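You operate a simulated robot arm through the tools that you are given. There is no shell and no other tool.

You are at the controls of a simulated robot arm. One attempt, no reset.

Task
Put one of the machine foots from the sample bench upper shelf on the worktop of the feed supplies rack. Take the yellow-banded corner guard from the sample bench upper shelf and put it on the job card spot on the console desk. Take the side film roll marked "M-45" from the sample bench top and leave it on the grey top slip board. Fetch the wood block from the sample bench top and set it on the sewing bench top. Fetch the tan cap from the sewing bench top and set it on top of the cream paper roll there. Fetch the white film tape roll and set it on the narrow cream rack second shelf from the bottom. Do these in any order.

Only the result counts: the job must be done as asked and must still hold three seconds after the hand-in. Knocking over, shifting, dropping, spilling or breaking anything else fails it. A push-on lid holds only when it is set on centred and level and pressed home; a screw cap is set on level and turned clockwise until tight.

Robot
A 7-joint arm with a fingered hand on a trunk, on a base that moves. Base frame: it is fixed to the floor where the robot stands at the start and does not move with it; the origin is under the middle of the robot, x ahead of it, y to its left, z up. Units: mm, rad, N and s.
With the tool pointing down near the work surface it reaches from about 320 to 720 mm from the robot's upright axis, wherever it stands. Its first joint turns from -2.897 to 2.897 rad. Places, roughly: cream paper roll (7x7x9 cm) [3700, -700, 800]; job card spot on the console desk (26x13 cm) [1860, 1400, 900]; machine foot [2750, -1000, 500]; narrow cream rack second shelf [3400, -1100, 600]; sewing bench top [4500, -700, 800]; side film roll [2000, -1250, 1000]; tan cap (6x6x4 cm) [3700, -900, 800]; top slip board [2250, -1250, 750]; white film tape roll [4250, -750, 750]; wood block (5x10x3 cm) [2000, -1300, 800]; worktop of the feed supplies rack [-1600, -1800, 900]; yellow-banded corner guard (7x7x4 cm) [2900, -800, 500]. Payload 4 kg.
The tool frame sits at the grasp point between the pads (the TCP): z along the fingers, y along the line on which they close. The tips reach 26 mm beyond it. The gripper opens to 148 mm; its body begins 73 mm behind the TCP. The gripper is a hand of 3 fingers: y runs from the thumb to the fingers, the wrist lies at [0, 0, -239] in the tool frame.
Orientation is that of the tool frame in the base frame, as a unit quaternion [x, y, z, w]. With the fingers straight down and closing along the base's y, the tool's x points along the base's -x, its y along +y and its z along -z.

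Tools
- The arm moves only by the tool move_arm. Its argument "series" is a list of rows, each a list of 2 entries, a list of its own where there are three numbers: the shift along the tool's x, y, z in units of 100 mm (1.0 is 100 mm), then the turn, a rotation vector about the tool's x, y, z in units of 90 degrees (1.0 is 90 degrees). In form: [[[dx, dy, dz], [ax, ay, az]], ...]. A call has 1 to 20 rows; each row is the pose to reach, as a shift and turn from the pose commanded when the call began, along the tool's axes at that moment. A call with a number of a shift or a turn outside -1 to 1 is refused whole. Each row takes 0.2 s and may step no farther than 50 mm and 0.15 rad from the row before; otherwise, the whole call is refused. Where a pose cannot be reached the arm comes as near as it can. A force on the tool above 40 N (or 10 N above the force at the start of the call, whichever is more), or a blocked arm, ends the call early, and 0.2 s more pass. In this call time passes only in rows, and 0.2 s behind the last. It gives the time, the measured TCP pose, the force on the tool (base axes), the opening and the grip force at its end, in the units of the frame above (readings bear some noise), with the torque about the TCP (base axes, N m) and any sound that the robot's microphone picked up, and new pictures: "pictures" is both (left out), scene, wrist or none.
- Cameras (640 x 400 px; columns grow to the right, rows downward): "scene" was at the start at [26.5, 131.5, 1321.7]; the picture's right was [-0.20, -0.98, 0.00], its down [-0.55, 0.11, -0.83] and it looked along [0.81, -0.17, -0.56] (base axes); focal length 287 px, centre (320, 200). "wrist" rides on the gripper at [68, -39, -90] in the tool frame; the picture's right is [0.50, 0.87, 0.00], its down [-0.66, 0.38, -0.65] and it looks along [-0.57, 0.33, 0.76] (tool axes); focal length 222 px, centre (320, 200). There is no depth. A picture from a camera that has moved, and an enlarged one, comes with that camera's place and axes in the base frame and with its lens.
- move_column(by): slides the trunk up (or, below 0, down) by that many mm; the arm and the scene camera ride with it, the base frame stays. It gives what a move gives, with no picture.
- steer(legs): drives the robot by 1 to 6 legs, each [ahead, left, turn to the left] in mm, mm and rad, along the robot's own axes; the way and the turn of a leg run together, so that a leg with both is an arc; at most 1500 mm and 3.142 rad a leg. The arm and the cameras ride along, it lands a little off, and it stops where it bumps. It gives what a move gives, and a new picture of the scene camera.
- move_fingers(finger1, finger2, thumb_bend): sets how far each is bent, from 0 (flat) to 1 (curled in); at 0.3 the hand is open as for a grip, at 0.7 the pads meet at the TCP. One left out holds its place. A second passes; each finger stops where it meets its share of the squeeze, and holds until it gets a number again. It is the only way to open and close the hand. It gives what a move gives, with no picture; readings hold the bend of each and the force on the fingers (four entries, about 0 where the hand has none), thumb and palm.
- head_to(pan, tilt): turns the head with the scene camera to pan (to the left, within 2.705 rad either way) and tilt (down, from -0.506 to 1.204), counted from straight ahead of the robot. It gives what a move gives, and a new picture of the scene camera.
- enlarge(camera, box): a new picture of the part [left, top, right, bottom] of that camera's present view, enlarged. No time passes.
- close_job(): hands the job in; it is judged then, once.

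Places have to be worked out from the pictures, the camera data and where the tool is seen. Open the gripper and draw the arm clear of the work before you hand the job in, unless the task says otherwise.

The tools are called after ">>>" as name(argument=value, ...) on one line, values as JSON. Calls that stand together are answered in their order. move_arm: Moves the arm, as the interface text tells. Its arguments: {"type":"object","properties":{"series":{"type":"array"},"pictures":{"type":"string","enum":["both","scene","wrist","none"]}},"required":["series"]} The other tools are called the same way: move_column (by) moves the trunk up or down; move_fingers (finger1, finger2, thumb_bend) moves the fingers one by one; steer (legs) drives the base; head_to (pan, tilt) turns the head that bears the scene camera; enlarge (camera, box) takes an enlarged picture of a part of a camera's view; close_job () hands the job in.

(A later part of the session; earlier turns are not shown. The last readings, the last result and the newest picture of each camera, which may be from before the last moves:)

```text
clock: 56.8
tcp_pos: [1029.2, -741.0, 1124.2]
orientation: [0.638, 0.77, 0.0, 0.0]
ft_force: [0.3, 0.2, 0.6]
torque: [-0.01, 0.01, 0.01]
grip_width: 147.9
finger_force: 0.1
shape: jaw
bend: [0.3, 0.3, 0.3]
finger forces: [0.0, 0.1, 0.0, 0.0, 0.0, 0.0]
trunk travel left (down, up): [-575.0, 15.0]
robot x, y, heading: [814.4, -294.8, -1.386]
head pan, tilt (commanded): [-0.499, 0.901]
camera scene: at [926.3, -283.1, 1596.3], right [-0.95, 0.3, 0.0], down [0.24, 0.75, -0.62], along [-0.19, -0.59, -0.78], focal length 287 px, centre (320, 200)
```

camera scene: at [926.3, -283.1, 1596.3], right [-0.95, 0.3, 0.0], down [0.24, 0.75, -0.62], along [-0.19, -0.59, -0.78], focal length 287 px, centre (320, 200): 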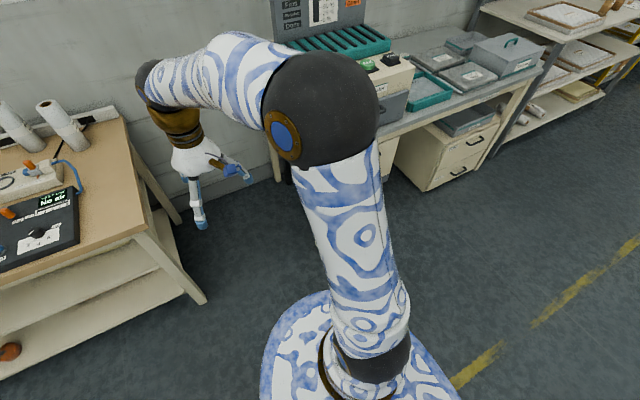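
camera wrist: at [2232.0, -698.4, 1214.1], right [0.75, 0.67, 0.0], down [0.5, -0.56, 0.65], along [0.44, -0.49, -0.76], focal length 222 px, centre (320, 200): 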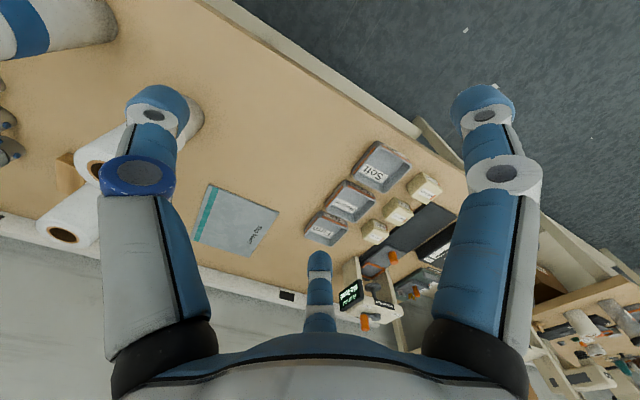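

The gap between bench legs is about 640 mm at the table tops, enough for the 430-520 mm wide body. I pull the hand in by 100 mm, square up, and move carefully to the mouth of the gap.

>>> move_arm(series=[[[0.4, 0, 0], [0, 0, 0]], [[0.8, 0, 0], [0, 0, 0]], [[1.0, 0, 0], [0, 0, 0]]], pictures="none")

>>> steer(legs=[[0, 25, 0.02], [480, 0, 0]])

>>> head_to(pan=0.5, tilt=0.6)

```text
clock: 57.6
tcp_pos: [1012.1, -642.2, 1125.7]
orientation: [0.637, 0.771, 0.0, -0.001]
ft_force: [0.2, 0.5, -0.5]
torque: [0.03, -0.01, 0.02]
grip_width: 147.9
finger_force: 0.1
shape: jaw
bend: [0.3, 0.3, 0.3]
finger forces: [0.0, 0.0, 0.0, 0.1, 0.0, 0.0]
trunk travel left (down, up): [-575.0, 15.0]
robot x, y, heading: [816.1, -295.1, -1.38]
head pan, tilt (commanded): [-0.499, 0.901]
```

```text
clock: 60.8
tcp_pos: [1140.8, -1098.1, 1125.1]
orientation: [0.63, 0.777, 0.0, 0.0]
ft_force: [-0.6, -0.5, -0.4]
torque: [-0.01, 0.03, 0.0]
grip_width: 147.9
finger_force: 0.0
shape: jaw
bend: [0.3, 0.3, 0.3]
finger forces: [0.0, 0.0, 0.0, 0.0, 0.1, 0.0]
trunk travel left (down, up): [-575.0, 15.0]
robot x, y, heading: [935.2, -755.3, -1.364]
head pan, tilt (commanded): [-0.499, 0.901]
camera scene: at [1048.4, -740.2, 1596.3], right [-0.96, 0.29, 0.0], down [0.23, 0.75, -0.62], along [-0.18, -0.59, -0.78], focal length 287 px, centre (320, 200)
```

scene: 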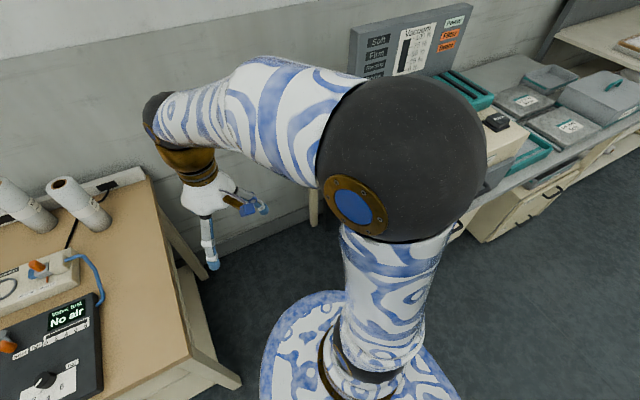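

```text
clock: 62.1
tcp_pos: [1141.3, -1098.4, 1126.1]
orientation: [0.63, 0.777, 0.0, 0.0]
ft_force: [-0.5, 0.1, -0.4]
torque: [-0.04, 0.02, -0.04]
grip_width: 148.0
finger_force: 0.0
shape: jaw
bend: [0.3, 0.3, 0.3]
finger forces: [0.0, 0.0, 0.1, 0.0, 0.0, 0.1]
trunk travel left (down, up): [-575.0, 15.0]
robot x, y, heading: [936.3, -753.5, -1.363]
head pan, tilt (commanded): [0.499, 0.6]
camera scene: at [1127.3, -734.6, 1621.1], right [-0.76, -0.65, 0.0], down [-0.37, 0.43, -0.82], along [0.54, -0.63, -0.57], focal length 287 px, centre (320, 200)
```

scene: 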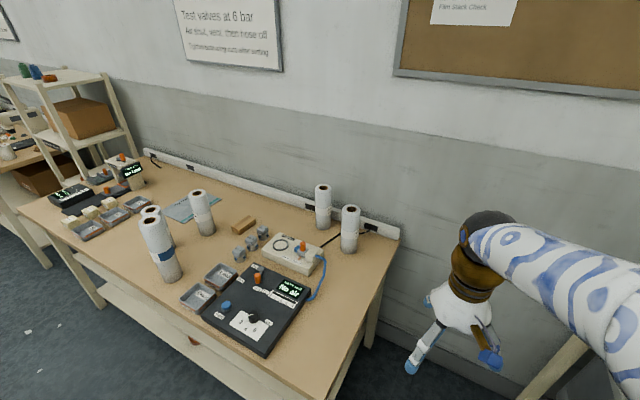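

>>> enlarge(camera="scene", box=[300, 175, 380, 265])

```text
4.44 times, centred on (340, 220) of scene
camera zoom: at [1127.3, -734.6, 1621.1], right [-0.76, -0.65, 0.0], down [-0.37, 0.43, -0.82], along [0.54, -0.63, -0.57], focal length 1276 px, centre (231, 111)
```

zoom: 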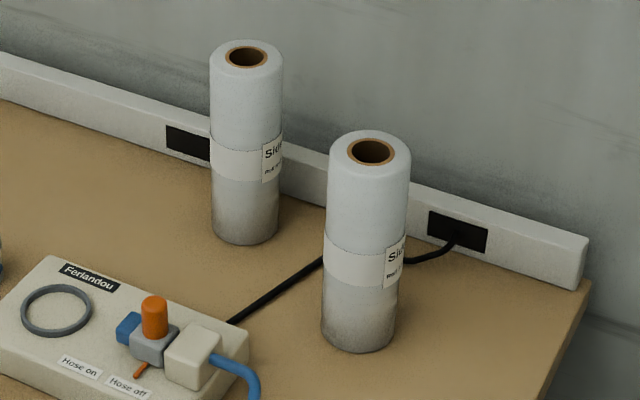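

The codes are still too oblique. I go 280 mm further in, between the benches, and look again.

>>> steer(legs=[[280, 0, 0]])

>>> head_to(pan=0.75, tilt=0.75)

>>> enlarge(camera="scene", box=[270, 110, 390, 230])

```text
clock: 64.0
tcp_pos: [1197.7, -1368.9, 1126.7]
orientation: [0.632, 0.775, 0.0, 0.001]
ft_force: [-0.4, -0.6, -0.1]
torque: [-0.01, -0.01, 0.02]
grip_width: 148.1
finger_force: 0.0
shape: jaw
bend: [0.3, 0.3, 0.3]
finger forces: [0.0, 0.0, 0.0, 0.0, 0.1, 0.0]
trunk travel left (down, up): [-575.0, 15.0]
robot x, y, heading: [989.8, -1023.2, -1.363]
head pan, tilt (commanded): [0.499, 0.6]
camera scene: at [1184.1, -1005.6, 1621.1], right [-0.76, -0.65, 0.0], down [-0.37, 0.43, -0.82], along [0.53, -0.63, -0.57], focal length 287 px, centre (320, 200)
```

scene: 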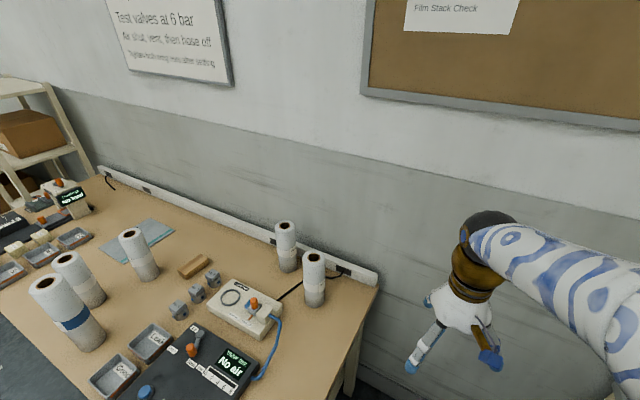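

```text
clock: 64.8
tcp_pos: [1196.6, -1367.6, 1125.9]
orientation: [0.631, 0.775, 0.0, 0.0]
ft_force: [-0.6, 0.0, 0.3]
torque: [0.0, -0.01, 0.0]
grip_width: 147.8
finger_force: 0.1
shape: jaw
bend: [0.3, 0.3, 0.3]
finger forces: [0.1, 0.0, 0.1, 0.0, 0.1, 0.0]
trunk travel left (down, up): [-575.0, 15.0]
robot x, y, heading: [987.5, -1024.4, -1.363]
head pan, tilt (commanded): [0.75, 0.75]
camera scene: at [1194.4, -985.4, 1608.2], right [-0.58, -0.82, 0.0], down [-0.56, 0.39, -0.73], along [0.6, -0.42, -0.68], focal length 287 px, centre (320, 200)
```

scene: 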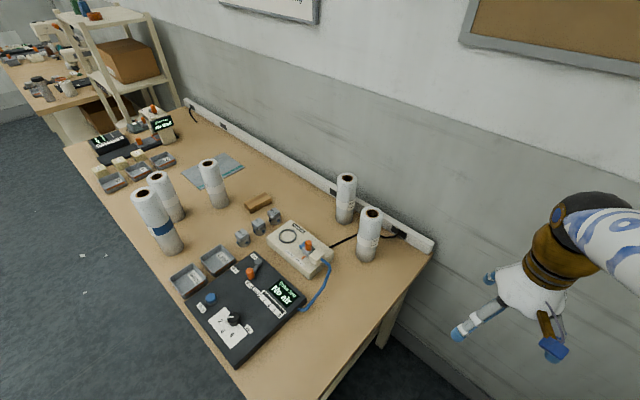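

```text
3.33 times, centred on (330, 170) of scene
camera zoom: at [1194.4, -985.4, 1608.2], right [-0.58, -0.82, 0.0], down [-0.56, 0.39, -0.73], along [0.6, -0.42, -0.68], focal length 957 px, centre (287, 300)
```

zoom: 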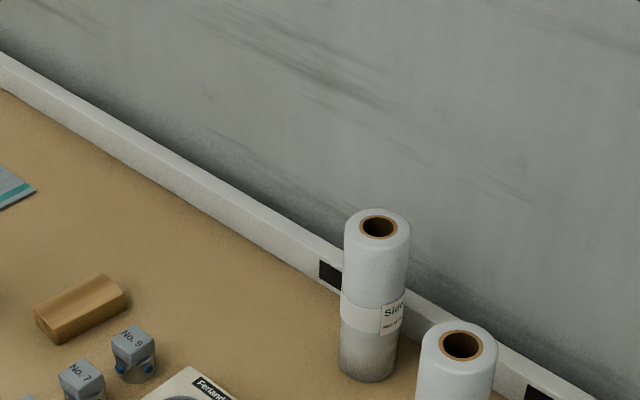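

Better. I enlarge each label strongly.

>>> enlarge(camera="scene", box=[330, 190, 360, 220])

>>> enlarge(camera="scene", box=[350, 220, 390, 260])

>>> enlarge(camera="scene", box=[320, 160, 440, 280])

```text
13.33 times, centred on (345, 205) of scene
camera zoom: at [1194.4, -985.4, 1608.2], right [-0.58, -0.82, 0.0], down [-0.56, 0.39, -0.73], along [0.6, -0.42, -0.68], focal length 3828 px, centre (-13, 133)
```

zoom: 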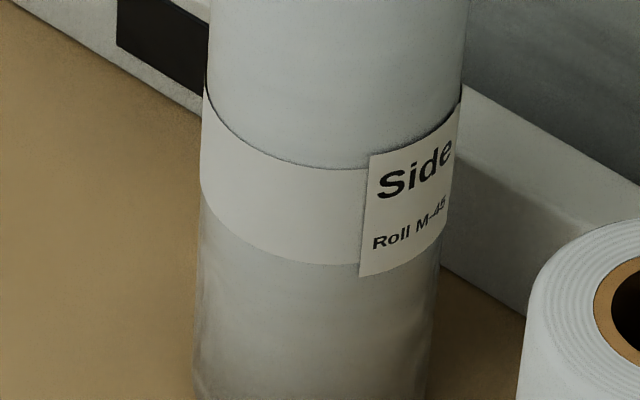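

```text
10.00 times, centred on (370, 240) of scene
camera zoom: at [1194.4, -985.4, 1608.2], right [-0.58, -0.82, 0.0], down [-0.56, 0.39, -0.73], along [0.6, -0.42, -0.68], focal length 2871 px, centre (-180, -200)
```

zoom: 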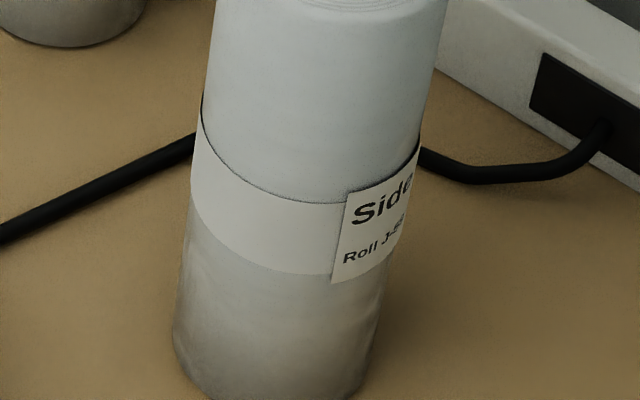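

```text
3.33 times, centred on (380, 220) of scene
camera zoom: at [1194.4, -985.4, 1608.2], right [-0.58, -0.82, 0.0], down [-0.56, 0.39, -0.73], along [0.6, -0.42, -0.68], focal length 957 px, centre (120, 133)
```

zoom: 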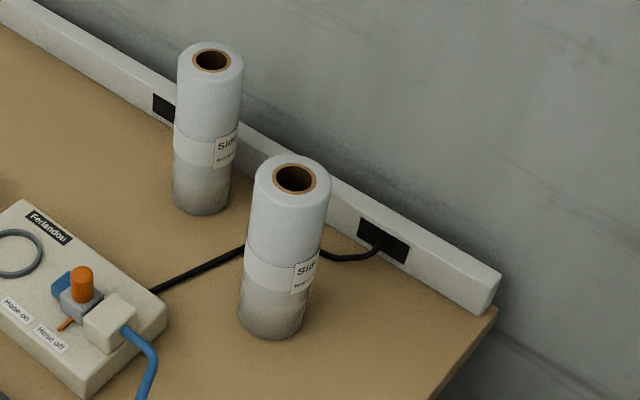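

The left far roll reads "Roll M-45", standing near (1760, -1500) with its top at about z 1002; the other is J-57. I check the clearances of my base to both benches before going deeper.

>>> head_to(pan=1.5, tilt=1.2)

>>> head_to(pan=0.0, tilt=1.2)

>>> head_to(pan=-1.3, tilt=1.0)

```text
clock: 65.9
tcp_pos: [1196.1, -1368.7, 1127.1]
orientation: [0.631, 0.776, 0.0, 0.0]
ft_force: [0.5, -0.6, -0.5]
torque: [0.02, 0.02, 0.04]
grip_width: 147.8
finger_force: 0.0
shape: jaw
bend: [0.3, 0.3, 0.3]
finger forces: [0.1, 0.0, 0.0, 0.0, 0.0, 0.0]
trunk travel left (down, up): [-575.0, 15.0]
robot x, y, heading: [989.6, -1022.7, -1.362]
head pan, tilt (commanded): [1.499, 1.201]
camera scene: at [1182.2, -930.1, 1576.5], right [0.13, -0.99, 0.0], down [-0.92, -0.12, -0.36], along [0.36, 0.05, -0.93], focal length 287 px, centre (320, 200)
```

scene: 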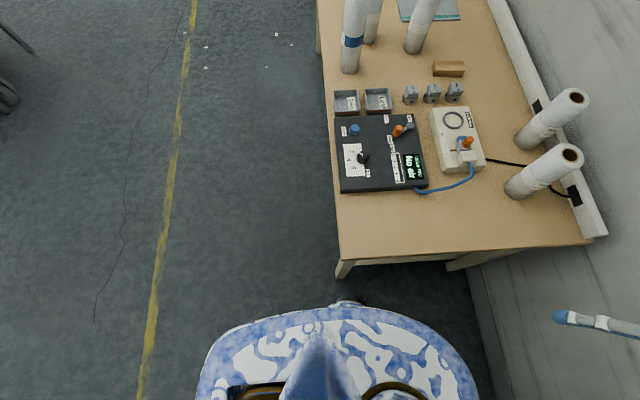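

```text
clock: 67.5
tcp_pos: [1197.0, -1368.1, 1126.6]
orientation: [0.631, 0.775, 0.0, 0.0]
ft_force: [0.8, -0.4, 0.5]
torque: [-0.05, -0.01, 0.0]
grip_width: 147.8
finger_force: 0.1
shape: jaw
bend: [0.3, 0.3, 0.3]
finger forces: [0.0, 0.0, 0.1, 0.0, 0.0, 0.1]
trunk travel left (down, up): [-575.0, 15.0]
robot x, y, heading: [995.1, -1025.1, -1.362]
head pan, tilt (commanded): [0.0, 1.201]
camera scene: at [1138.2, -992.3, 1576.5], right [-0.98, -0.2, 0.0], down [-0.19, 0.91, -0.36], along [0.07, -0.35, -0.93], focal length 287 px, centre (320, 200)
```

scene: 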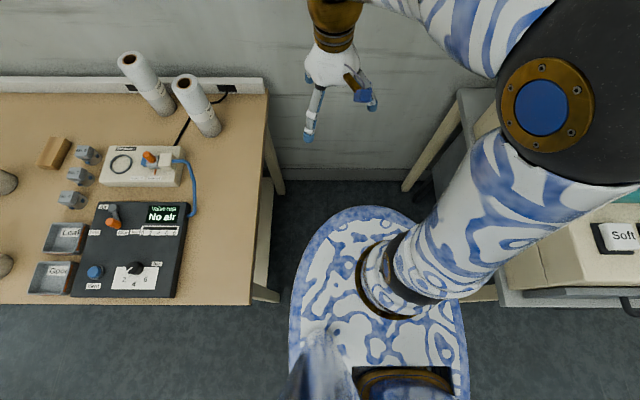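

```text
clock: 68.9
tcp_pos: [1196.6, -1369.0, 1127.4]
orientation: [0.631, 0.776, 0.0, 0.001]
ft_force: [-0.3, 0.0, -0.3]
torque: [0.0, 0.03, 0.0]
grip_width: 148.0
finger_force: 0.0
shape: jaw
bend: [0.3, 0.3, 0.3]
finger forces: [0.0, 0.1, 0.0, 0.1, 0.0, 0.0]
trunk travel left (down, up): [-575.0, 15.0]
robot x, y, heading: [992.7, -1023.1, -1.36]
head pan, tilt (commanded): [-1.3, 1.0]
camera scene: at [1064.8, -969.5, 1589.1], right [-0.46, 0.89, 0.0], down [0.75, 0.39, -0.54], along [-0.48, -0.25, -0.84], focal length 287 px, centre (320, 200)
```

scene: 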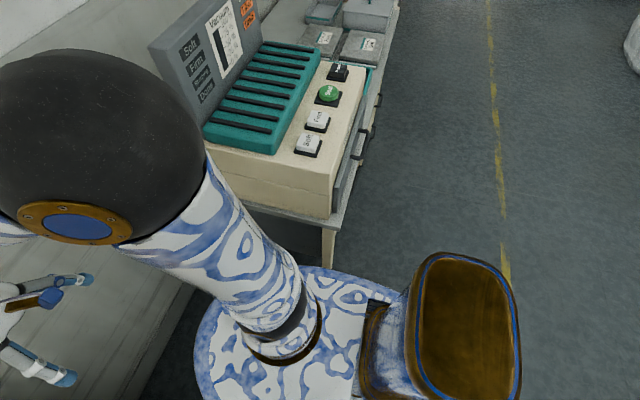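

Clearances are fine (about 100 mm each side), but the hand would reach the wall if I drove on, so I first swing it left over the bench corner at z 1127, above everything there.

>>> move_arm(series=[[[0.1, 0.4, 0], [0, 0, 0]], [[0.25, 0.8, 0], [0, 0, 0]], [[0.35, 1.0, 0], [0, 0, 0]]], pictures="none")

>>> move_arm(series=[[[0.1, 0.4, 0], [0, 0, 0]], [[0.25, 0.8, 0], [0, 0, 0]], [[0.35, 1.0, 0], [0, 0, 0]]], pictures="none")

>>> steer(legs=[[0, 40, 0]])

```text
clock: 69.7
tcp_pos: [1288.3, -1313.1, 1129.1]
orientation: [0.631, 0.776, 0.0, 0.0]
ft_force: [0.5, -0.2, -0.2]
torque: [0.02, 0.01, 0.02]
grip_width: 147.9
finger_force: 0.1
shape: jaw
bend: [0.3, 0.3, 0.3]
finger forces: [0.0, 0.1, 0.0, 0.0, 0.1, 0.1]
trunk travel left (down, up): [-575.0, 15.0]
robot x, y, heading: [989.8, -1027.6, -1.366]
head pan, tilt (commanded): [-1.3, 1.0]
```

```text
clock: 70.5
tcp_pos: [1378.4, -1259.1, 1124.8]
orientation: [0.631, 0.776, 0.0, 0.001]
ft_force: [0.2, 0.1, -1.0]
torque: [0.02, 0.01, 0.0]
grip_width: 148.0
finger_force: 0.0
shape: jaw
bend: [0.3, 0.3, 0.3]
finger forces: [0.0, 0.0, 0.0, 0.0, 0.1, 0.1]
trunk travel left (down, up): [-575.0, 15.0]
robot x, y, heading: [988.0, -1024.6, -1.369]
head pan, tilt (commanded): [-1.3, 1.0]
```

```text
clock: 71.4
tcp_pos: [1418.5, -1250.9, 1125.1]
orientation: [0.631, 0.776, -0.001, -0.001]
ft_force: [0.2, 0.5, -0.1]
torque: [0.04, -0.01, -0.04]
grip_width: 148.0
finger_force: 0.0
shape: jaw
bend: [0.3, 0.3, 0.3]
finger forces: [0.0, 0.0, 0.0, 0.0, 0.0, 0.1]
trunk travel left (down, up): [-575.0, 15.0]
robot x, y, heading: [1027.6, -1015.4, -1.371]
head pan, tilt (commanded): [-1.3, 1.0]
camera scene: at [1106.1, -960.9, 1589.0], right [-0.46, 0.89, 0.0], down [0.75, 0.39, -0.54], along [-0.48, -0.25, -0.84], focal length 287 px, centre (320, 200)
```

scene: 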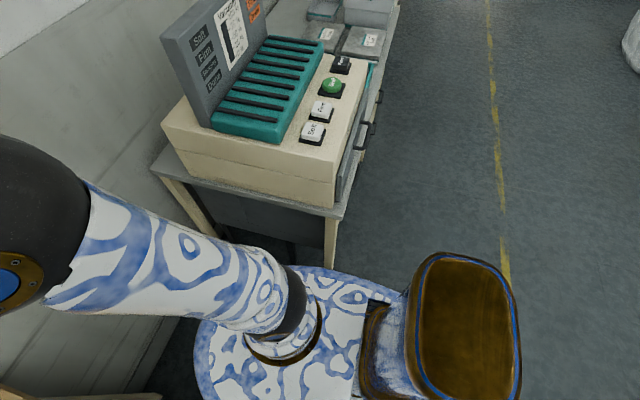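

The hand is over the bench corner, well clear. I drive 315 mm further into the gap and look at the M-45 roll again.

>>> steer(legs=[[315, 0, 0.0]])

>>> head_to(pan=1.05, tilt=0.85)

```text
clock: 73.5
tcp_pos: [1480.7, -1559.3, 1125.2]
orientation: [0.632, 0.775, 0.0, -0.001]
ft_force: [-0.1, -0.3, -0.2]
torque: [-0.01, 0.0, -0.04]
grip_width: 148.1
finger_force: 0.1
shape: jaw
bend: [0.3, 0.3, 0.3]
finger forces: [0.0, 0.0, 0.0, 0.0, 0.0, 0.0]
trunk travel left (down, up): [-575.0, 15.0]
robot x, y, heading: [1092.6, -1321.9, -1.367]
head pan, tilt (commanded): [-1.3, 1.0]
camera scene: at [1168.7, -1268.7, 1589.1], right [-0.46, 0.89, 0.0], down [0.75, 0.38, -0.54], along [-0.48, -0.25, -0.84], focal length 287 px, centre (320, 200)
```

scene: 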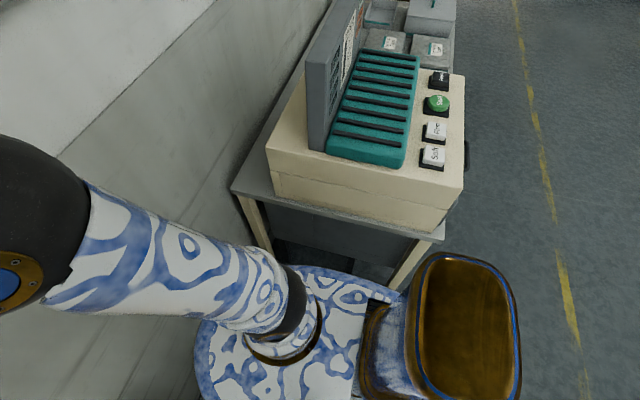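

```text
clock: 75.7
tcp_pos: [1480.5, -1558.9, 1125.2]
orientation: [0.632, 0.775, 0.0, 0.001]
ft_force: [-0.4, -0.5, -0.4]
torque: [-0.01, 0.03, 0.01]
grip_width: 147.7
finger_force: 0.1
shape: jaw
bend: [0.3, 0.3, 0.3]
finger forces: [0.0, 0.0, 0.0, 0.1, 0.0, 0.0]
trunk travel left (down, up): [-575.0, 15.0]
robot x, y, heading: [1094.3, -1326.9, -1.368]
head pan, tilt (commanded): [1.051, 0.85]
camera scene: at [1304.9, -1260.8, 1600.2], right [-0.31, -0.95, 0.0], down [-0.71, 0.23, -0.66], along [0.63, -0.21, -0.75], focal length 287 px, centre (320, 200)
```

scene: 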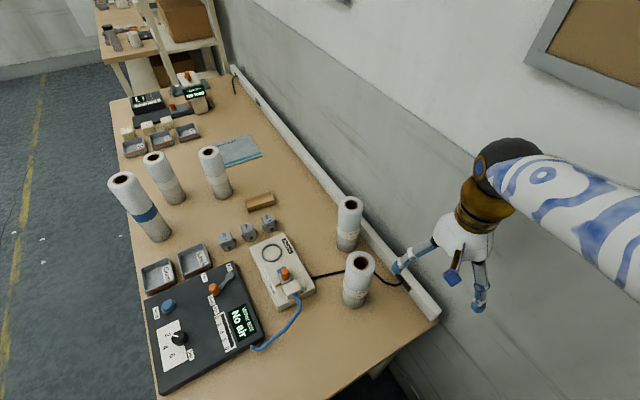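

>>> enlarge(camera="scene", box=[310, 180, 430, 320])

>>> move_arm(series=[[[0, 0, 0.01], [0, 0, 0]]], pictures="wrist")

```text
2.86 times, centred on (370, 250) of scene
camera zoom: at [1304.9, -1260.8, 1600.2], right [-0.31, -0.95, 0.0], down [-0.71, 0.23, -0.66], along [0.63, -0.21, -0.75], focal length 820 px, centre (177, 57)
```

zoom: 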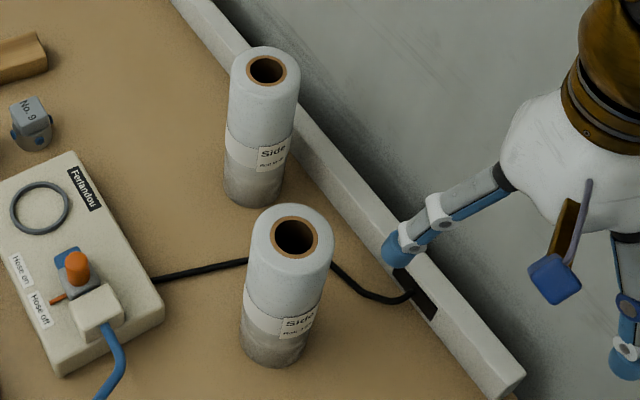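

```text
clock: 76.1
tcp_pos: [1481.0, -1558.8, 1122.8]
orientation: [0.632, 0.775, 0.0, 0.001]
ft_force: [0.2, 0.4, 0.2]
torque: [-0.01, 0.0, -0.01]
grip_width: 147.9
finger_force: 0.1
shape: jaw
bend: [0.3, 0.3, 0.3]
finger forces: [0.0, 0.0, 0.0, 0.0, 0.1, 0.0]
trunk travel left (down, up): [-575.0, 15.0]
robot x, y, heading: [1097.5, -1322.3, -1.369]
head pan, tilt (commanded): [1.051, 0.85]
camera wrist: at [1427.6, -1498.9, 1213.5], right [0.75, 0.66, 0.0], down [0.5, -0.57, 0.65], along [0.43, -0.49, -0.76], focal length 222 px, centre (320, 200)
```

wrist: 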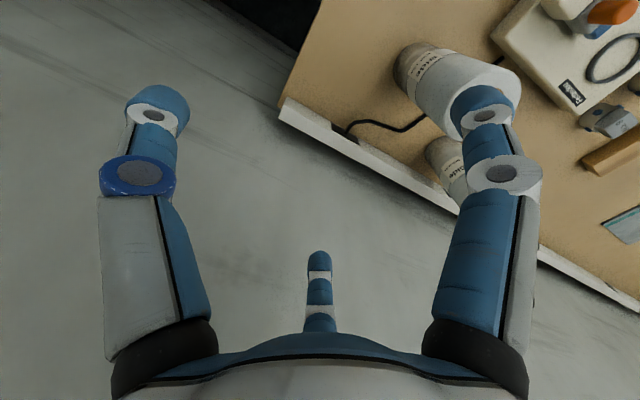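

M-45's centre computes to about (1759, -1501) from two views, diameter about 70 mm. The hand only needs to go 284 mm to the robot's left; I move there at z 1123 (tips above the 1003 mm roll tops).

>>> move_arm(series=[[[0, 0.4, 0], [0, 0, 0]], [[0, 0.8, 0], [0, 0, 0]], [[0, 1.0, 0], [0, 0, 0]]], pictures="none")

>>> move_arm(series=[[[0, 0.4, 0], [0, 0, 0]], [[0, 0.8, 0], [0, 0, 0]], [[0, 1.0, 0], [0, 0, 0]]], pictures="none")

>>> move_arm(series=[[[0, 0.4, 0], [0, 0, 0]], [[0, 0.84, 0], [0, 0, 0]], [[0, 0.84, 0], [0, 0, 0]]], pictures="both")

```text
clock: 76.9
tcp_pos: [1579.4, -1539.1, 1124.0]
orientation: [0.633, 0.774, 0.0, 0.0]
ft_force: [0.4, -0.2, 0.5]
torque: [-0.01, -0.01, -0.01]
grip_width: 148.0
finger_force: 0.0
shape: jaw
bend: [0.3, 0.3, 0.3]
finger forces: [0.0, 0.1, 0.0, 0.0, 0.0, 0.0]
trunk travel left (down, up): [-575.0, 15.0]
robot x, y, heading: [1092.7, -1323.1, -1.37]
head pan, tilt (commanded): [1.051, 0.85]
```

```text
clock: 77.7
tcp_pos: [1679.1, -1517.2, 1124.2]
orientation: [0.633, 0.774, 0.0, 0.0]
ft_force: [0.5, -0.2, -0.2]
torque: [0.0, 0.0, 0.02]
grip_width: 147.6
finger_force: 0.1
shape: jaw
bend: [0.3, 0.3, 0.3]
finger forces: [0.0, 0.0, 0.1, 0.0, 0.0, 0.0]
trunk travel left (down, up): [-575.0, 15.0]
robot x, y, heading: [1095.3, -1324.7, -1.368]
head pan, tilt (commanded): [1.051, 0.85]
```

```text
clock: 78.5
tcp_pos: [1722.4, -1503.0, 1118.8]
orientation: [0.632, 0.775, -0.001, -0.001]
ft_force: [0.4, -0.4, 0.7]
torque: [0.0, 0.01, -0.02]
grip_width: 147.8
finger_force: 0.1
shape: jaw
bend: [0.3, 0.3, 0.3]
finger forces: [0.0, 0.0, 0.0, 0.0, 0.1, 0.0]
out of reach, approached as far as the arm can: row 2, 3
trunk travel left (down, up): [-575.0, 15.0]
robot x, y, heading: [1098.1, -1322.2, -1.365]
head pan, tilt (commanded): [1.051, 0.85]
camera scene: at [1305.6, -1260.5, 1600.0], right [-0.31, -0.95, 0.0], down [-0.71, 0.23, -0.66], along [0.63, -0.21, -0.75], focal length 287 px, centre (320, 200)
camera wrist: at [1669.5, -1443.0, 1209.3], right [0.75, 0.66, 0.0], down [0.5, -0.57, 0.65], along [0.43, -0.49, -0.76], focal length 222 px, centre (320, 200)
```

scene: 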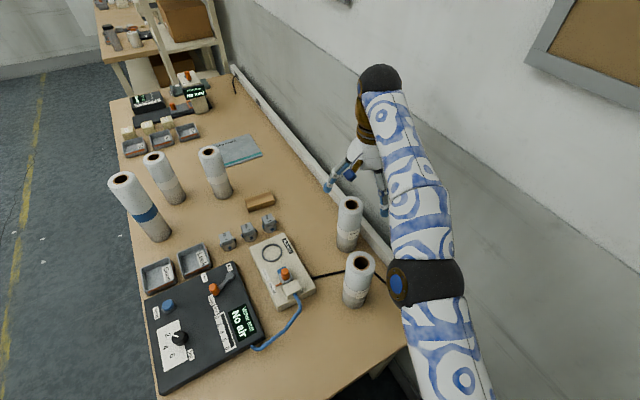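
wrist: 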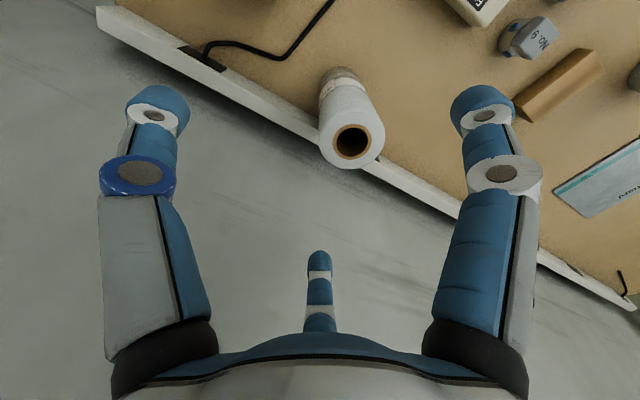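

The tool-down reach at this height ends about 650 mm from the axis, 40 mm short. I bring the hand back 100 mm from the wall side, then move the base deeper and slightly left so the roll is within about 635 mm.

>>> move_arm(series=[[[0.3, -0.2, 0], [0, 0, 0]], [[0.7, -0.4, 0], [0, 0, 0]], [[1.0, -0.6, 0], [0, 0, 0]]], pictures="none")

>>> steer(legs=[[90, 12, 0.0]])

>>> head_to(pan=1.05, tilt=1.0)

```text
clock: 79.3
tcp_pos: [1720.1, -1434.0, 1143.4]
orientation: [0.633, 0.774, -0.001, 0.0]
ft_force: [-0.1, 0.5, 0.2]
torque: [-0.01, -0.01, -0.02]
grip_width: 147.8
finger_force: 0.0
shape: jaw
bend: [0.3, 0.3, 0.3]
finger forces: [0.0, 0.0, 0.0, 0.0, 0.0, 0.1]
out of reach, approached as far as the arm can: row 1, 2, 3
trunk travel left (down, up): [-575.0, 15.0]
robot x, y, heading: [1097.7, -1324.4, -1.363]
head pan, tilt (commanded): [1.051, 0.85]
```

```text
clock: 80.4
tcp_pos: [1750.3, -1521.6, 1142.6]
orientation: [0.633, 0.774, 0.0, -0.002]
ft_force: [0.4, 0.1, 0.2]
torque: [0.03, 0.0, 0.0]
grip_width: 148.0
finger_force: 0.0
shape: jaw
bend: [0.3, 0.3, 0.3]
finger forces: [0.0, 0.0, 0.1, 0.0, 0.0, 0.1]
trunk travel left (down, up): [-575.0, 15.0]
robot x, y, heading: [1125.2, -1411.7, -1.368]
head pan, tilt (commanded): [1.051, 0.85]
camera scene: at [1335.6, -1348.9, 1600.1], right [-0.31, -0.95, 0.0], down [-0.71, 0.24, -0.66], along [0.63, -0.21, -0.75], focal length 287 px, centre (320, 200)
```

scene: 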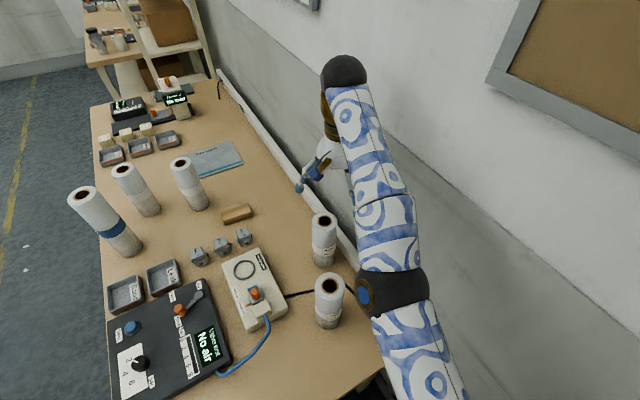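

```text
clock: 81.1
tcp_pos: [1750.6, -1522.3, 1142.8]
orientation: [0.633, 0.774, -0.001, 0.0]
ft_force: [-0.8, 1.0, 0.1]
torque: [0.02, 0.01, 0.01]
grip_width: 147.7
finger_force: 0.3
shape: jaw
bend: [0.3, 0.3, 0.3]
finger forces: [0.1, 0.0, 0.0, 0.0, 0.0, 0.0]
trunk travel left (down, up): [-575.0, 15.0]
robot x, y, heading: [1125.4, -1408.6, -1.367]
head pan, tilt (commanded): [1.051, 1.0]
camera scene: at [1327.1, -1345.3, 1589.1], right [-0.31, -0.95, 0.0], down [-0.8, 0.26, -0.54], along [0.51, -0.17, -0.84], focal length 287 px, centre (320, 200)
```

scene: 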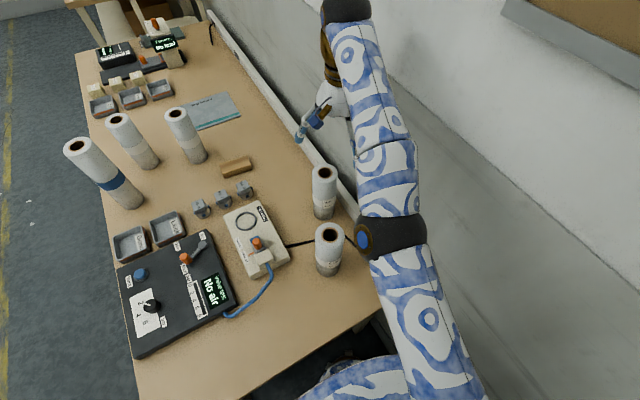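

The arm is near a reach or joint limit. I turn the tool's yaw toward the arm's own direction (it is round, symmetric work anyway), which should free the wrist.

>>> move_arm(series=[[[0, 0, 0], [0, 0, -0.09]], [[0, 0, 0], [0, 0, -0.18]], [[0, 0, 0], [0, 0, -0.27]], [[0, 0, 0], [0, 0, -0.36]], [[0, 0, 0], [0, 0, -0.45]]], pictures="wrist")

```text
clock: 82.3
tcp_pos: [1751.3, -1521.8, 1143.3]
orientation: [0.324, 0.946, 0.001, -0.001]
ft_force: [-0.2, 0.8, -0.4]
torque: [0.02, -0.02, 0.02]
grip_width: 147.8
finger_force: 0.0
shape: jaw
bend: [0.3, 0.3, 0.3]
finger forces: [0.0, 0.0, 0.0, 0.0, 0.0, 0.0]
trunk travel left (down, up): [-575.0, 15.0]
robot x, y, heading: [1125.8, -1412.0, -1.369]
head pan, tilt (commanded): [1.051, 1.0]
camera wrist: at [1671.8, -1509.8, 1233.3], right [0.14, 0.99, 0.0], down [0.75, -0.1, 0.65], along [0.65, -0.09, -0.76], focal length 222 px, centre (320, 200)
```

wrist: 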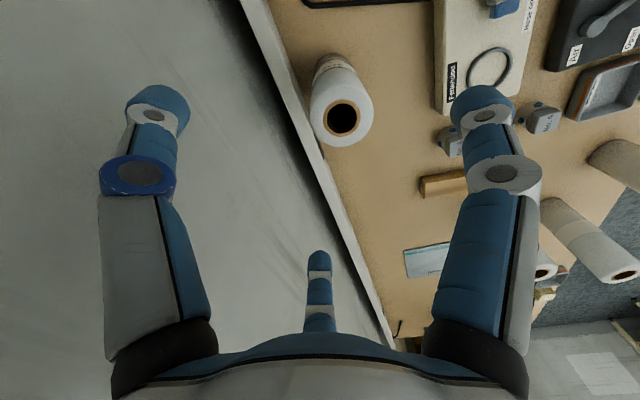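

The wrist view puts the roll's top centre at about (1761, -1499), consistent. I centre the hand over it and start down.

>>> move_arm(series=[[[0.08, 0.23, 0.0], [0, 0, 0]], [[0.08, 0.23, 0.4], [0, 0, 0]], [[0.08, 0.23, 0.8], [0, 0, 0]], [[0.08, 0.23, 0.8], [0, 0, 0]]], pictures="wrist")

```text
clock: 83.3
tcp_pos: [1775.5, -1498.2, 1068.7]
orientation: [0.326, 0.945, -0.001, -0.001]
ft_force: [0.5, 0.2, 0.3]
torque: [-0.02, 0.03, 0.0]
grip_width: 147.7
finger_force: 0.1
shape: jaw
bend: [0.3, 0.3, 0.3]
finger forces: [0.0, 0.0, 0.1, 0.0, 0.0, 0.0]
out of reach, approached as far as the arm can: row 2, 3, 4
trunk travel left (down, up): [-575.0, 15.0]
robot x, y, heading: [1125.6, -1411.5, -1.365]
head pan, tilt (commanded): [1.051, 1.0]
camera wrist: at [1697.5, -1486.6, 1157.8], right [0.14, 0.99, 0.0], down [0.75, -0.1, 0.65], along [0.65, -0.09, -0.76], focal length 222 px, centre (320, 200)
```

wrist: 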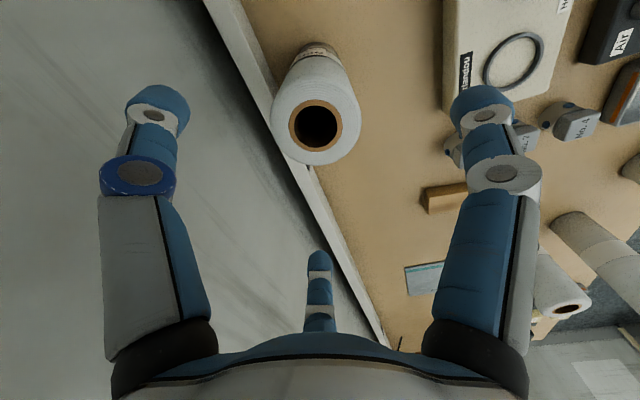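

The arm seems stuck stretched out straight (it went outward while lowering). I draw the hand back inward toward the robot to bend the elbow again.

>>> move_arm(series=[[[0.3, -0.18, 0.0], [0, 0, 0]], [[0.6, -0.36, 0.0], [0, 0, 0]], [[0.86, -0.51, 0.0], [0, 0, 0]], [[0.86, -0.51, 0.0], [0, 0, 0]]], pictures="scene")

```text
clock: 84.3
tcp_pos: [1770.7, -1491.8, 1091.6]
orientation: [0.325, 0.946, -0.001, -0.002]
ft_force: [0.5, -0.5, 0.4]
torque: [-0.01, -0.01, 0.0]
grip_width: 147.8
finger_force: 0.0
shape: jaw
bend: [0.3, 0.3, 0.3]
finger forces: [0.0, 0.0, 0.0, 0.0, 0.0, 0.0]
out of reach, approached as far as the arm can: row 1, 2, 3, 4
trunk travel left (down, up): [-575.0, 15.0]
robot x, y, heading: [1127.2, -1410.4, -1.369]
head pan, tilt (commanded): [1.051, 1.0]
camera scene: at [1327.1, -1345.1, 1589.0], right [-0.31, -0.95, 0.0], down [-0.8, 0.26, -0.54], along [0.51, -0.17, -0.84], focal length 287 px, centre (320, 200)
```

scene: 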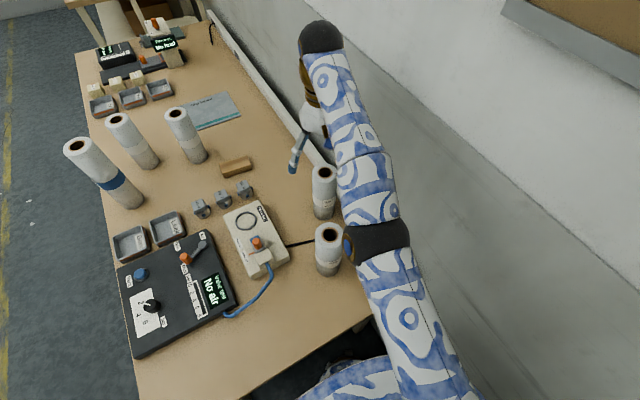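

Still held on the outer reach sphere. I test whether the arm frees itself when asked to go up and inward together in small steps.

>>> move_arm(series=[[[0.2, -0.12, -0.3], [0, 0, 0]], [[0.4, -0.24, -0.6], [0, 0, 0]], [[0.6, -0.36, -0.9], [0, 0, 0]], [[0.8, -0.48, -0.9], [0, 0, 0]], [[0.98, -0.6, -0.9], [0, 0, 0]], [[0.98, -0.6, -0.9], [0, 0, 0]], [[0.98, -0.6, -0.9], [0, 0, 0]]], pictures="scene")

```text
clock: 85.9
tcp_pos: [1730.4, -1478.7, 1194.3]
orientation: [0.325, 0.946, 0.0, 0.0]
ft_force: [0.4, 0.1, -0.2]
torque: [0.01, 0.0, -0.01]
grip_width: 147.8
finger_force: 0.0
shape: jaw
bend: [0.3, 0.3, 0.3]
finger forces: [0.0, 0.0, 0.0, 0.0, 0.0, 0.0]
out of reach, approached as far as the arm can: row 1, 2, 3, 4, 5, 6, 7
trunk travel left (down, up): [-575.0, 15.0]
robot x, y, heading: [1125.9, -1412.5, -1.368]
head pan, tilt (commanded): [1.051, 1.0]
camera scene: at [1327.0, -1345.2, 1589.0], right [-0.31, -0.95, 0.0], down [-0.8, 0.26, -0.54], along [0.51, -0.17, -0.84], focal length 287 px, centre (320, 200)
```

scene: 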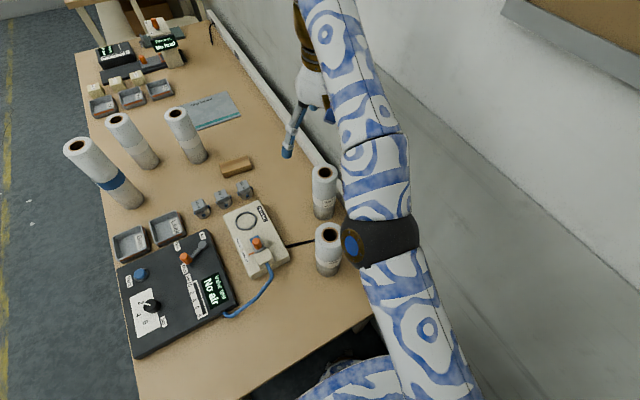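

The arm is still straight in line. I try pushing outward and down together, which should make the elbow bend the right way, then I will pull inward.

>>> move_arm(series=[[[-0.2, 0.12, 0.3], [0, 0, 0]], [[-0.4, 0.24, 0.6], [0, 0, 0]], [[-0.5, 0.3, 0.95], [0, 0, 0]], [[-0.5, 0.3, 1.0], [0, 0, 0]], [[-0.5, 0.3, 1.0], [0, 0, 0]]], pictures="scene")

```text
clock: 87.1
tcp_pos: [1772.8, -1485.2, 1089.1]
orientation: [0.325, 0.946, 0.0, -0.002]
ft_force: [-0.2, -0.2, -0.4]
torque: [0.02, 0.03, 0.03]
grip_width: 148.0
finger_force: 0.0
shape: jaw
bend: [0.3, 0.3, 0.3]
finger forces: [0.1, 0.1, 0.0, 0.0, 0.0, 0.0]
out of reach, approached as far as the arm can: row 1, 2, 3, 4, 5
trunk travel left (down, up): [-575.0, 15.0]
robot x, y, heading: [1124.3, -1414.9, -1.369]
head pan, tilt (commanded): [1.051, 1.0]
camera scene: at [1326.8, -1345.1, 1589.1], right [-0.31, -0.95, 0.0], down [-0.8, 0.26, -0.54], along [0.51, -0.17, -0.84], focal length 287 px, centre (320, 200)
```

scene: 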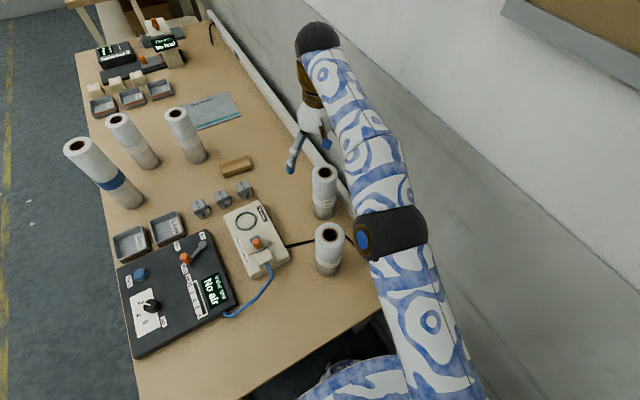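

I suspect the wrist yaw joint, not distance, is the limit. I turn the tool yaw another 45 degrees toward the arm's direction and then test inward motion.

>>> move_arm(series=[[[0, 0, 0], [0, 0, -0.09]], [[0, 0, 0], [0, 0, -0.18]], [[0, 0, 0], [0, 0, -0.27]], [[0, 0, 0], [0, 0, -0.36]], [[0, 0, 0], [0, 0, -0.45]], [[0, 0, 0], [0, 0, -0.5]]], pictures="scene")

```text
clock: 88.5
tcp_pos: [1772.2, -1484.9, 1089.2]
orientation: [-0.062, 0.998, -0.001, -0.001]
ft_force: [0.2, -0.5, 0.0]
torque: [0.0, -0.01, 0.02]
grip_width: 147.8
finger_force: 0.0
shape: jaw
bend: [0.3, 0.3, 0.3]
finger forces: [0.1, 0.1, 0.0, 0.0, 0.1, 0.0]
trunk travel left (down, up): [-575.0, 15.0]
robot x, y, heading: [1124.7, -1413.6, -1.367]
head pan, tilt (commanded): [1.051, 1.0]
camera scene: at [1327.1, -1345.2, 1589.0], right [-0.31, -0.95, 0.0], down [-0.8, 0.26, -0.54], along [0.51, -0.17, -0.84], focal length 287 px, centre (320, 200)
```

scene: 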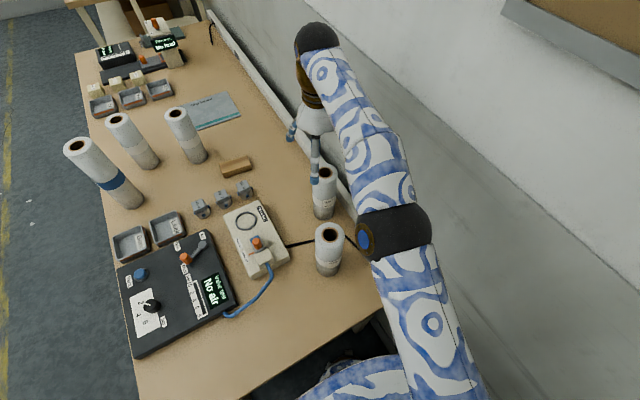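

>>> move_arm(series=[[[0.2, 0.05, 0], [0, 0, 0]], [[0.4, 0.1, 0], [0, 0, 0]], [[0.6, 0.14, 0], [0, 0, 0]], [[0.6, 0.14, 0], [0, 0, 0]]], pictures="scene")

```text
clock: 89.5
tcp_pos: [1710.7, -1478.2, 1090.1]
orientation: [-0.061, 0.998, 0.001, -0.001]
ft_force: [-0.1, 0.6, -0.7]
torque: [0.01, -0.02, -0.02]
grip_width: 147.8
finger_force: 0.1
shape: jaw
bend: [0.3, 0.3, 0.3]
finger forces: [0.0, 0.0, 0.0, 0.0, 0.1, 0.0]
trunk travel left (down, up): [-575.0, 15.0]
robot x, y, heading: [1121.0, -1411.2, -1.366]
head pan, tilt (commanded): [1.051, 1.0]
camera scene: at [1327.0, -1345.2, 1589.0], right [-0.31, -0.95, 0.0], down [-0.8, 0.26, -0.54], along [0.51, -0.17, -0.84], focal length 287 px, centre (320, 200)
```

scene: 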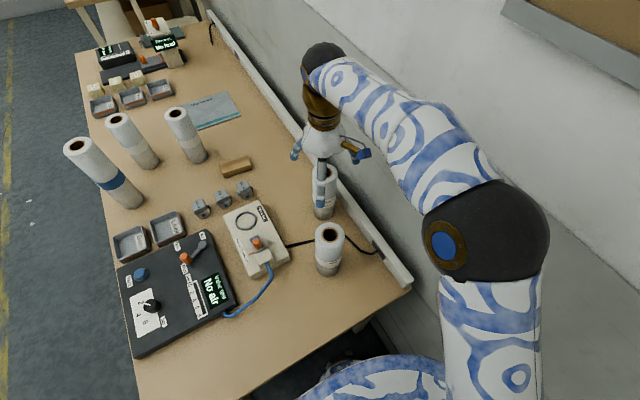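

That freed it: the yaw was the limit, so I will keep the tool's x toward the robot from now on. Next I centre over the roll at (1760, -1500) at this height and check with the wrist camera.

>>> move_arm(series=[[[-0.25, -0.14, 0], [0, 0, 0]], [[-0.46, -0.28, 0], [0, 0, 0]], [[-0.46, -0.28, 0], [0, 0, 0]]], pictures="both")

```text
clock: 90.3
tcp_pos: [1761.7, -1500.6, 1089.1]
orientation: [-0.062, 0.998, 0.001, -0.001]
ft_force: [-0.1, 0.1, 0.0]
torque: [0.0, 0.02, -0.01]
grip_width: 148.2
finger_force: 0.1
shape: jaw
bend: [0.3, 0.3, 0.3]
finger forces: [0.1, 0.0, 0.1, 0.0, 0.1, 0.0]
trunk travel left (down, up): [-575.0, 15.0]
robot x, y, heading: [1123.0, -1410.9, -1.367]
head pan, tilt (commanded): [1.051, 1.0]
camera scene: at [1326.9, -1345.2, 1589.1], right [-0.31, -0.95, 0.0], down [-0.8, 0.26, -0.54], along [0.51, -0.17, -0.84], focal length 287 px, centre (320, 200)
camera wrist: at [1697.8, -1546.3, 1179.0], right [-0.6, 0.8, 0.0], down [0.61, 0.46, 0.65], along [0.52, 0.39, -0.76], focal length 222 px, centre (320, 200)
```

scene: 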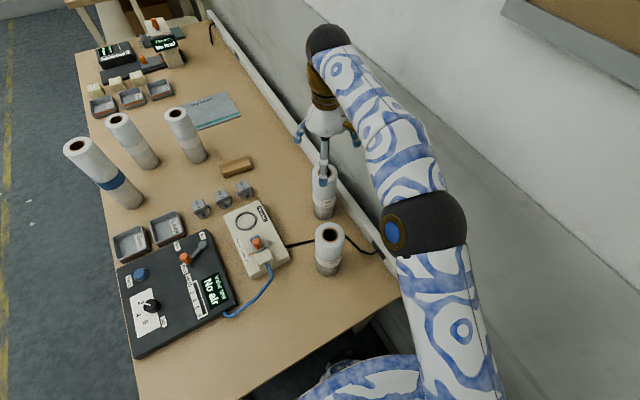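
wrist: 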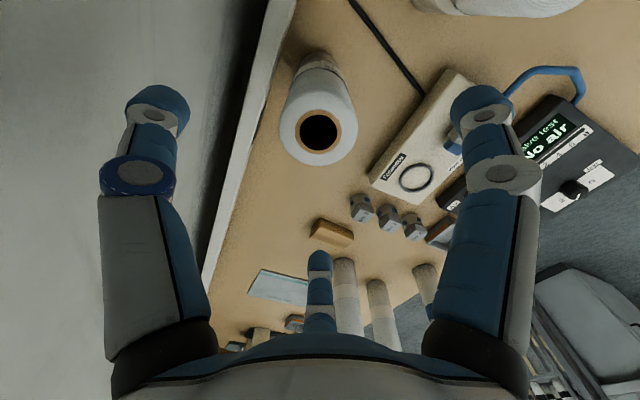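

Roll top centre computes to (1761.5, -1502) against TCP (1761.7, -1500.6): centred. I descend 140 mm so the pads surround the top of the roll.

>>> move_arm(series=[[[0, 0.0, 0.4], [0, 0, 0]], [[0, 0, 0.8], [0, 0, 0]], [[0, 0, 1.0], [0, 0, 0]], [[0, 0, 1.0], [0, 0, 0]]], pictures="wrist")

>>> move_arm(series=[[[0, 0.0, 0.2], [0, 0, 0]], [[0, 0, 0.4], [0, 0, 0]], [[0, 0, 0.4], [0, 0, 0]]], pictures="both")

```text
clock: 91.3
tcp_pos: [1761.3, -1501.2, 986.4]
orientation: [-0.062, 0.998, 0.0, 0.0]
ft_force: [0.3, -0.1, 0.1]
torque: [-0.02, 0.01, -0.03]
grip_width: 148.2
finger_force: 0.0
shape: jaw
bend: [0.3, 0.3, 0.3]
finger forces: [0.1, 0.0, 0.0, 0.1, 0.0, 0.0]
trunk travel left (down, up): [-575.0, 15.0]
robot x, y, heading: [1124.6, -1408.4, -1.368]
head pan, tilt (commanded): [1.051, 1.0]
camera wrist: at [1696.9, -1546.0, 1077.4], right [-0.6, 0.8, 0.0], down [0.61, 0.46, 0.65], along [0.52, 0.39, -0.76], focal length 222 px, centre (320, 200)
```

wrist: 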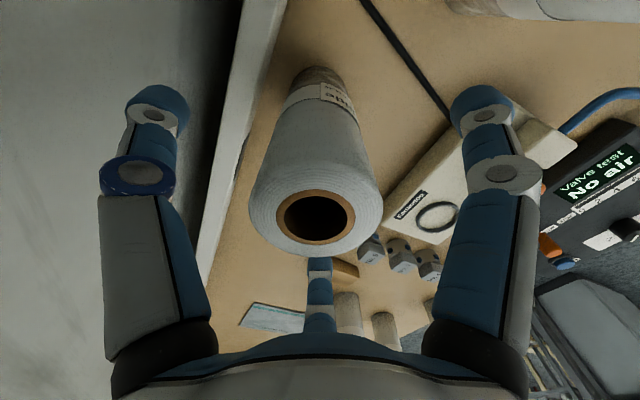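

```text
clock: 92.1
tcp_pos: [1760.7, -1501.2, 947.8]
orientation: [-0.061, 0.998, 0.0, 0.0]
ft_force: [-0.7, -0.7, 0.2]
torque: [-0.03, 0.04, 0.03]
grip_width: 148.3
finger_force: 0.0
shape: jaw
bend: [0.3, 0.3, 0.3]
finger forces: [0.0, 0.0, 0.1, 0.1, 0.1, 0.0]
trunk travel left (down, up): [-575.0, 15.0]
robot x, y, heading: [1127.1, -1411.9, -1.369]
head pan, tilt (commanded): [1.051, 1.0]
camera scene: at [1327.1, -1345.2, 1589.0], right [-0.31, -0.95, 0.0], down [-0.8, 0.26, -0.54], along [0.51, -0.17, -0.84], focal length 287 px, centre (320, 200)
camera wrist: at [1696.3, -1546.3, 1037.6], right [-0.6, 0.8, 0.0], down [0.6, 0.46, 0.65], along [0.52, 0.39, -0.76], focal length 222 px, centre (320, 200)
```

scene: 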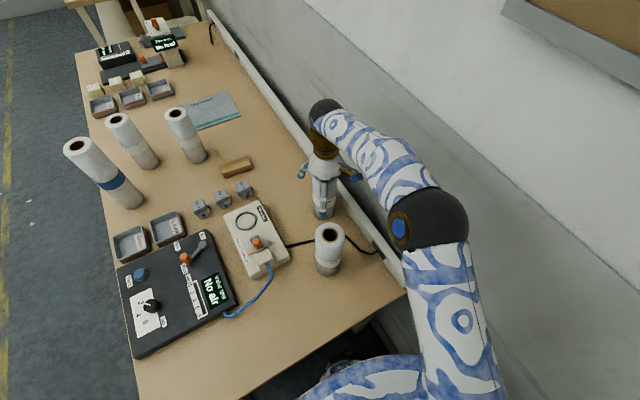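
wrist: 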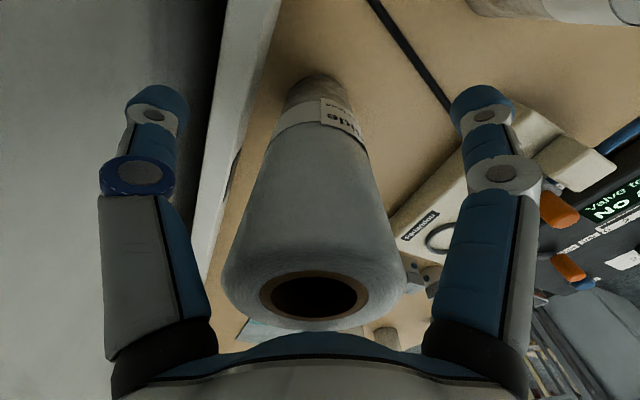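

Centred. I close the three fingers gently, first to near contact, then firmer.

>>> move_fingers(finger1=0.48, finger2=0.48, thumb_bend=0.48)

>>> move_fingers(finger1=0.62, finger2=0.62, thumb_bend=0.62)

```text
clock: 93.1
tcp_pos: [1759.5, -1500.3, 947.6]
orientation: [-0.06, 0.998, 0.0, 0.0]
ft_force: [0.7, 0.4, 0.7]
torque: [0.0, 0.03, 0.02]
grip_width: 69.4
finger_force: 0.0
shape: fingers
bend: [0.48, 0.48, 0.48]
finger forces: [0.0, 0.3, 0.1, 0.0, 0.0, 0.1]
trunk travel left (down, up): [-575.0, 15.0]
robot x, y, heading: [1125.0, -1409.2, -1.369]
head pan, tilt (commanded): [1.051, 1.0]
```

```text
clock: 94.1
tcp_pos: [1760.4, -1501.0, 947.4]
orientation: [-0.062, 0.998, 0.0, 0.0]
ft_force: [2.0, -1.4, 1.8]
torque: [-0.15, -0.01, 0.05]
grip_width: 50.4
finger_force: 13.2
shape: fingers
bend: [0.54, 0.51, 0.55]
finger forces: [6.7, 9.5, 0.0, 0.0, 10.7, 0.0]
trunk travel left (down, up): [-575.0, 15.0]
robot x, y, heading: [1124.2, -1413.7, -1.371]
head pan, tilt (commanded): [1.051, 1.0]
```

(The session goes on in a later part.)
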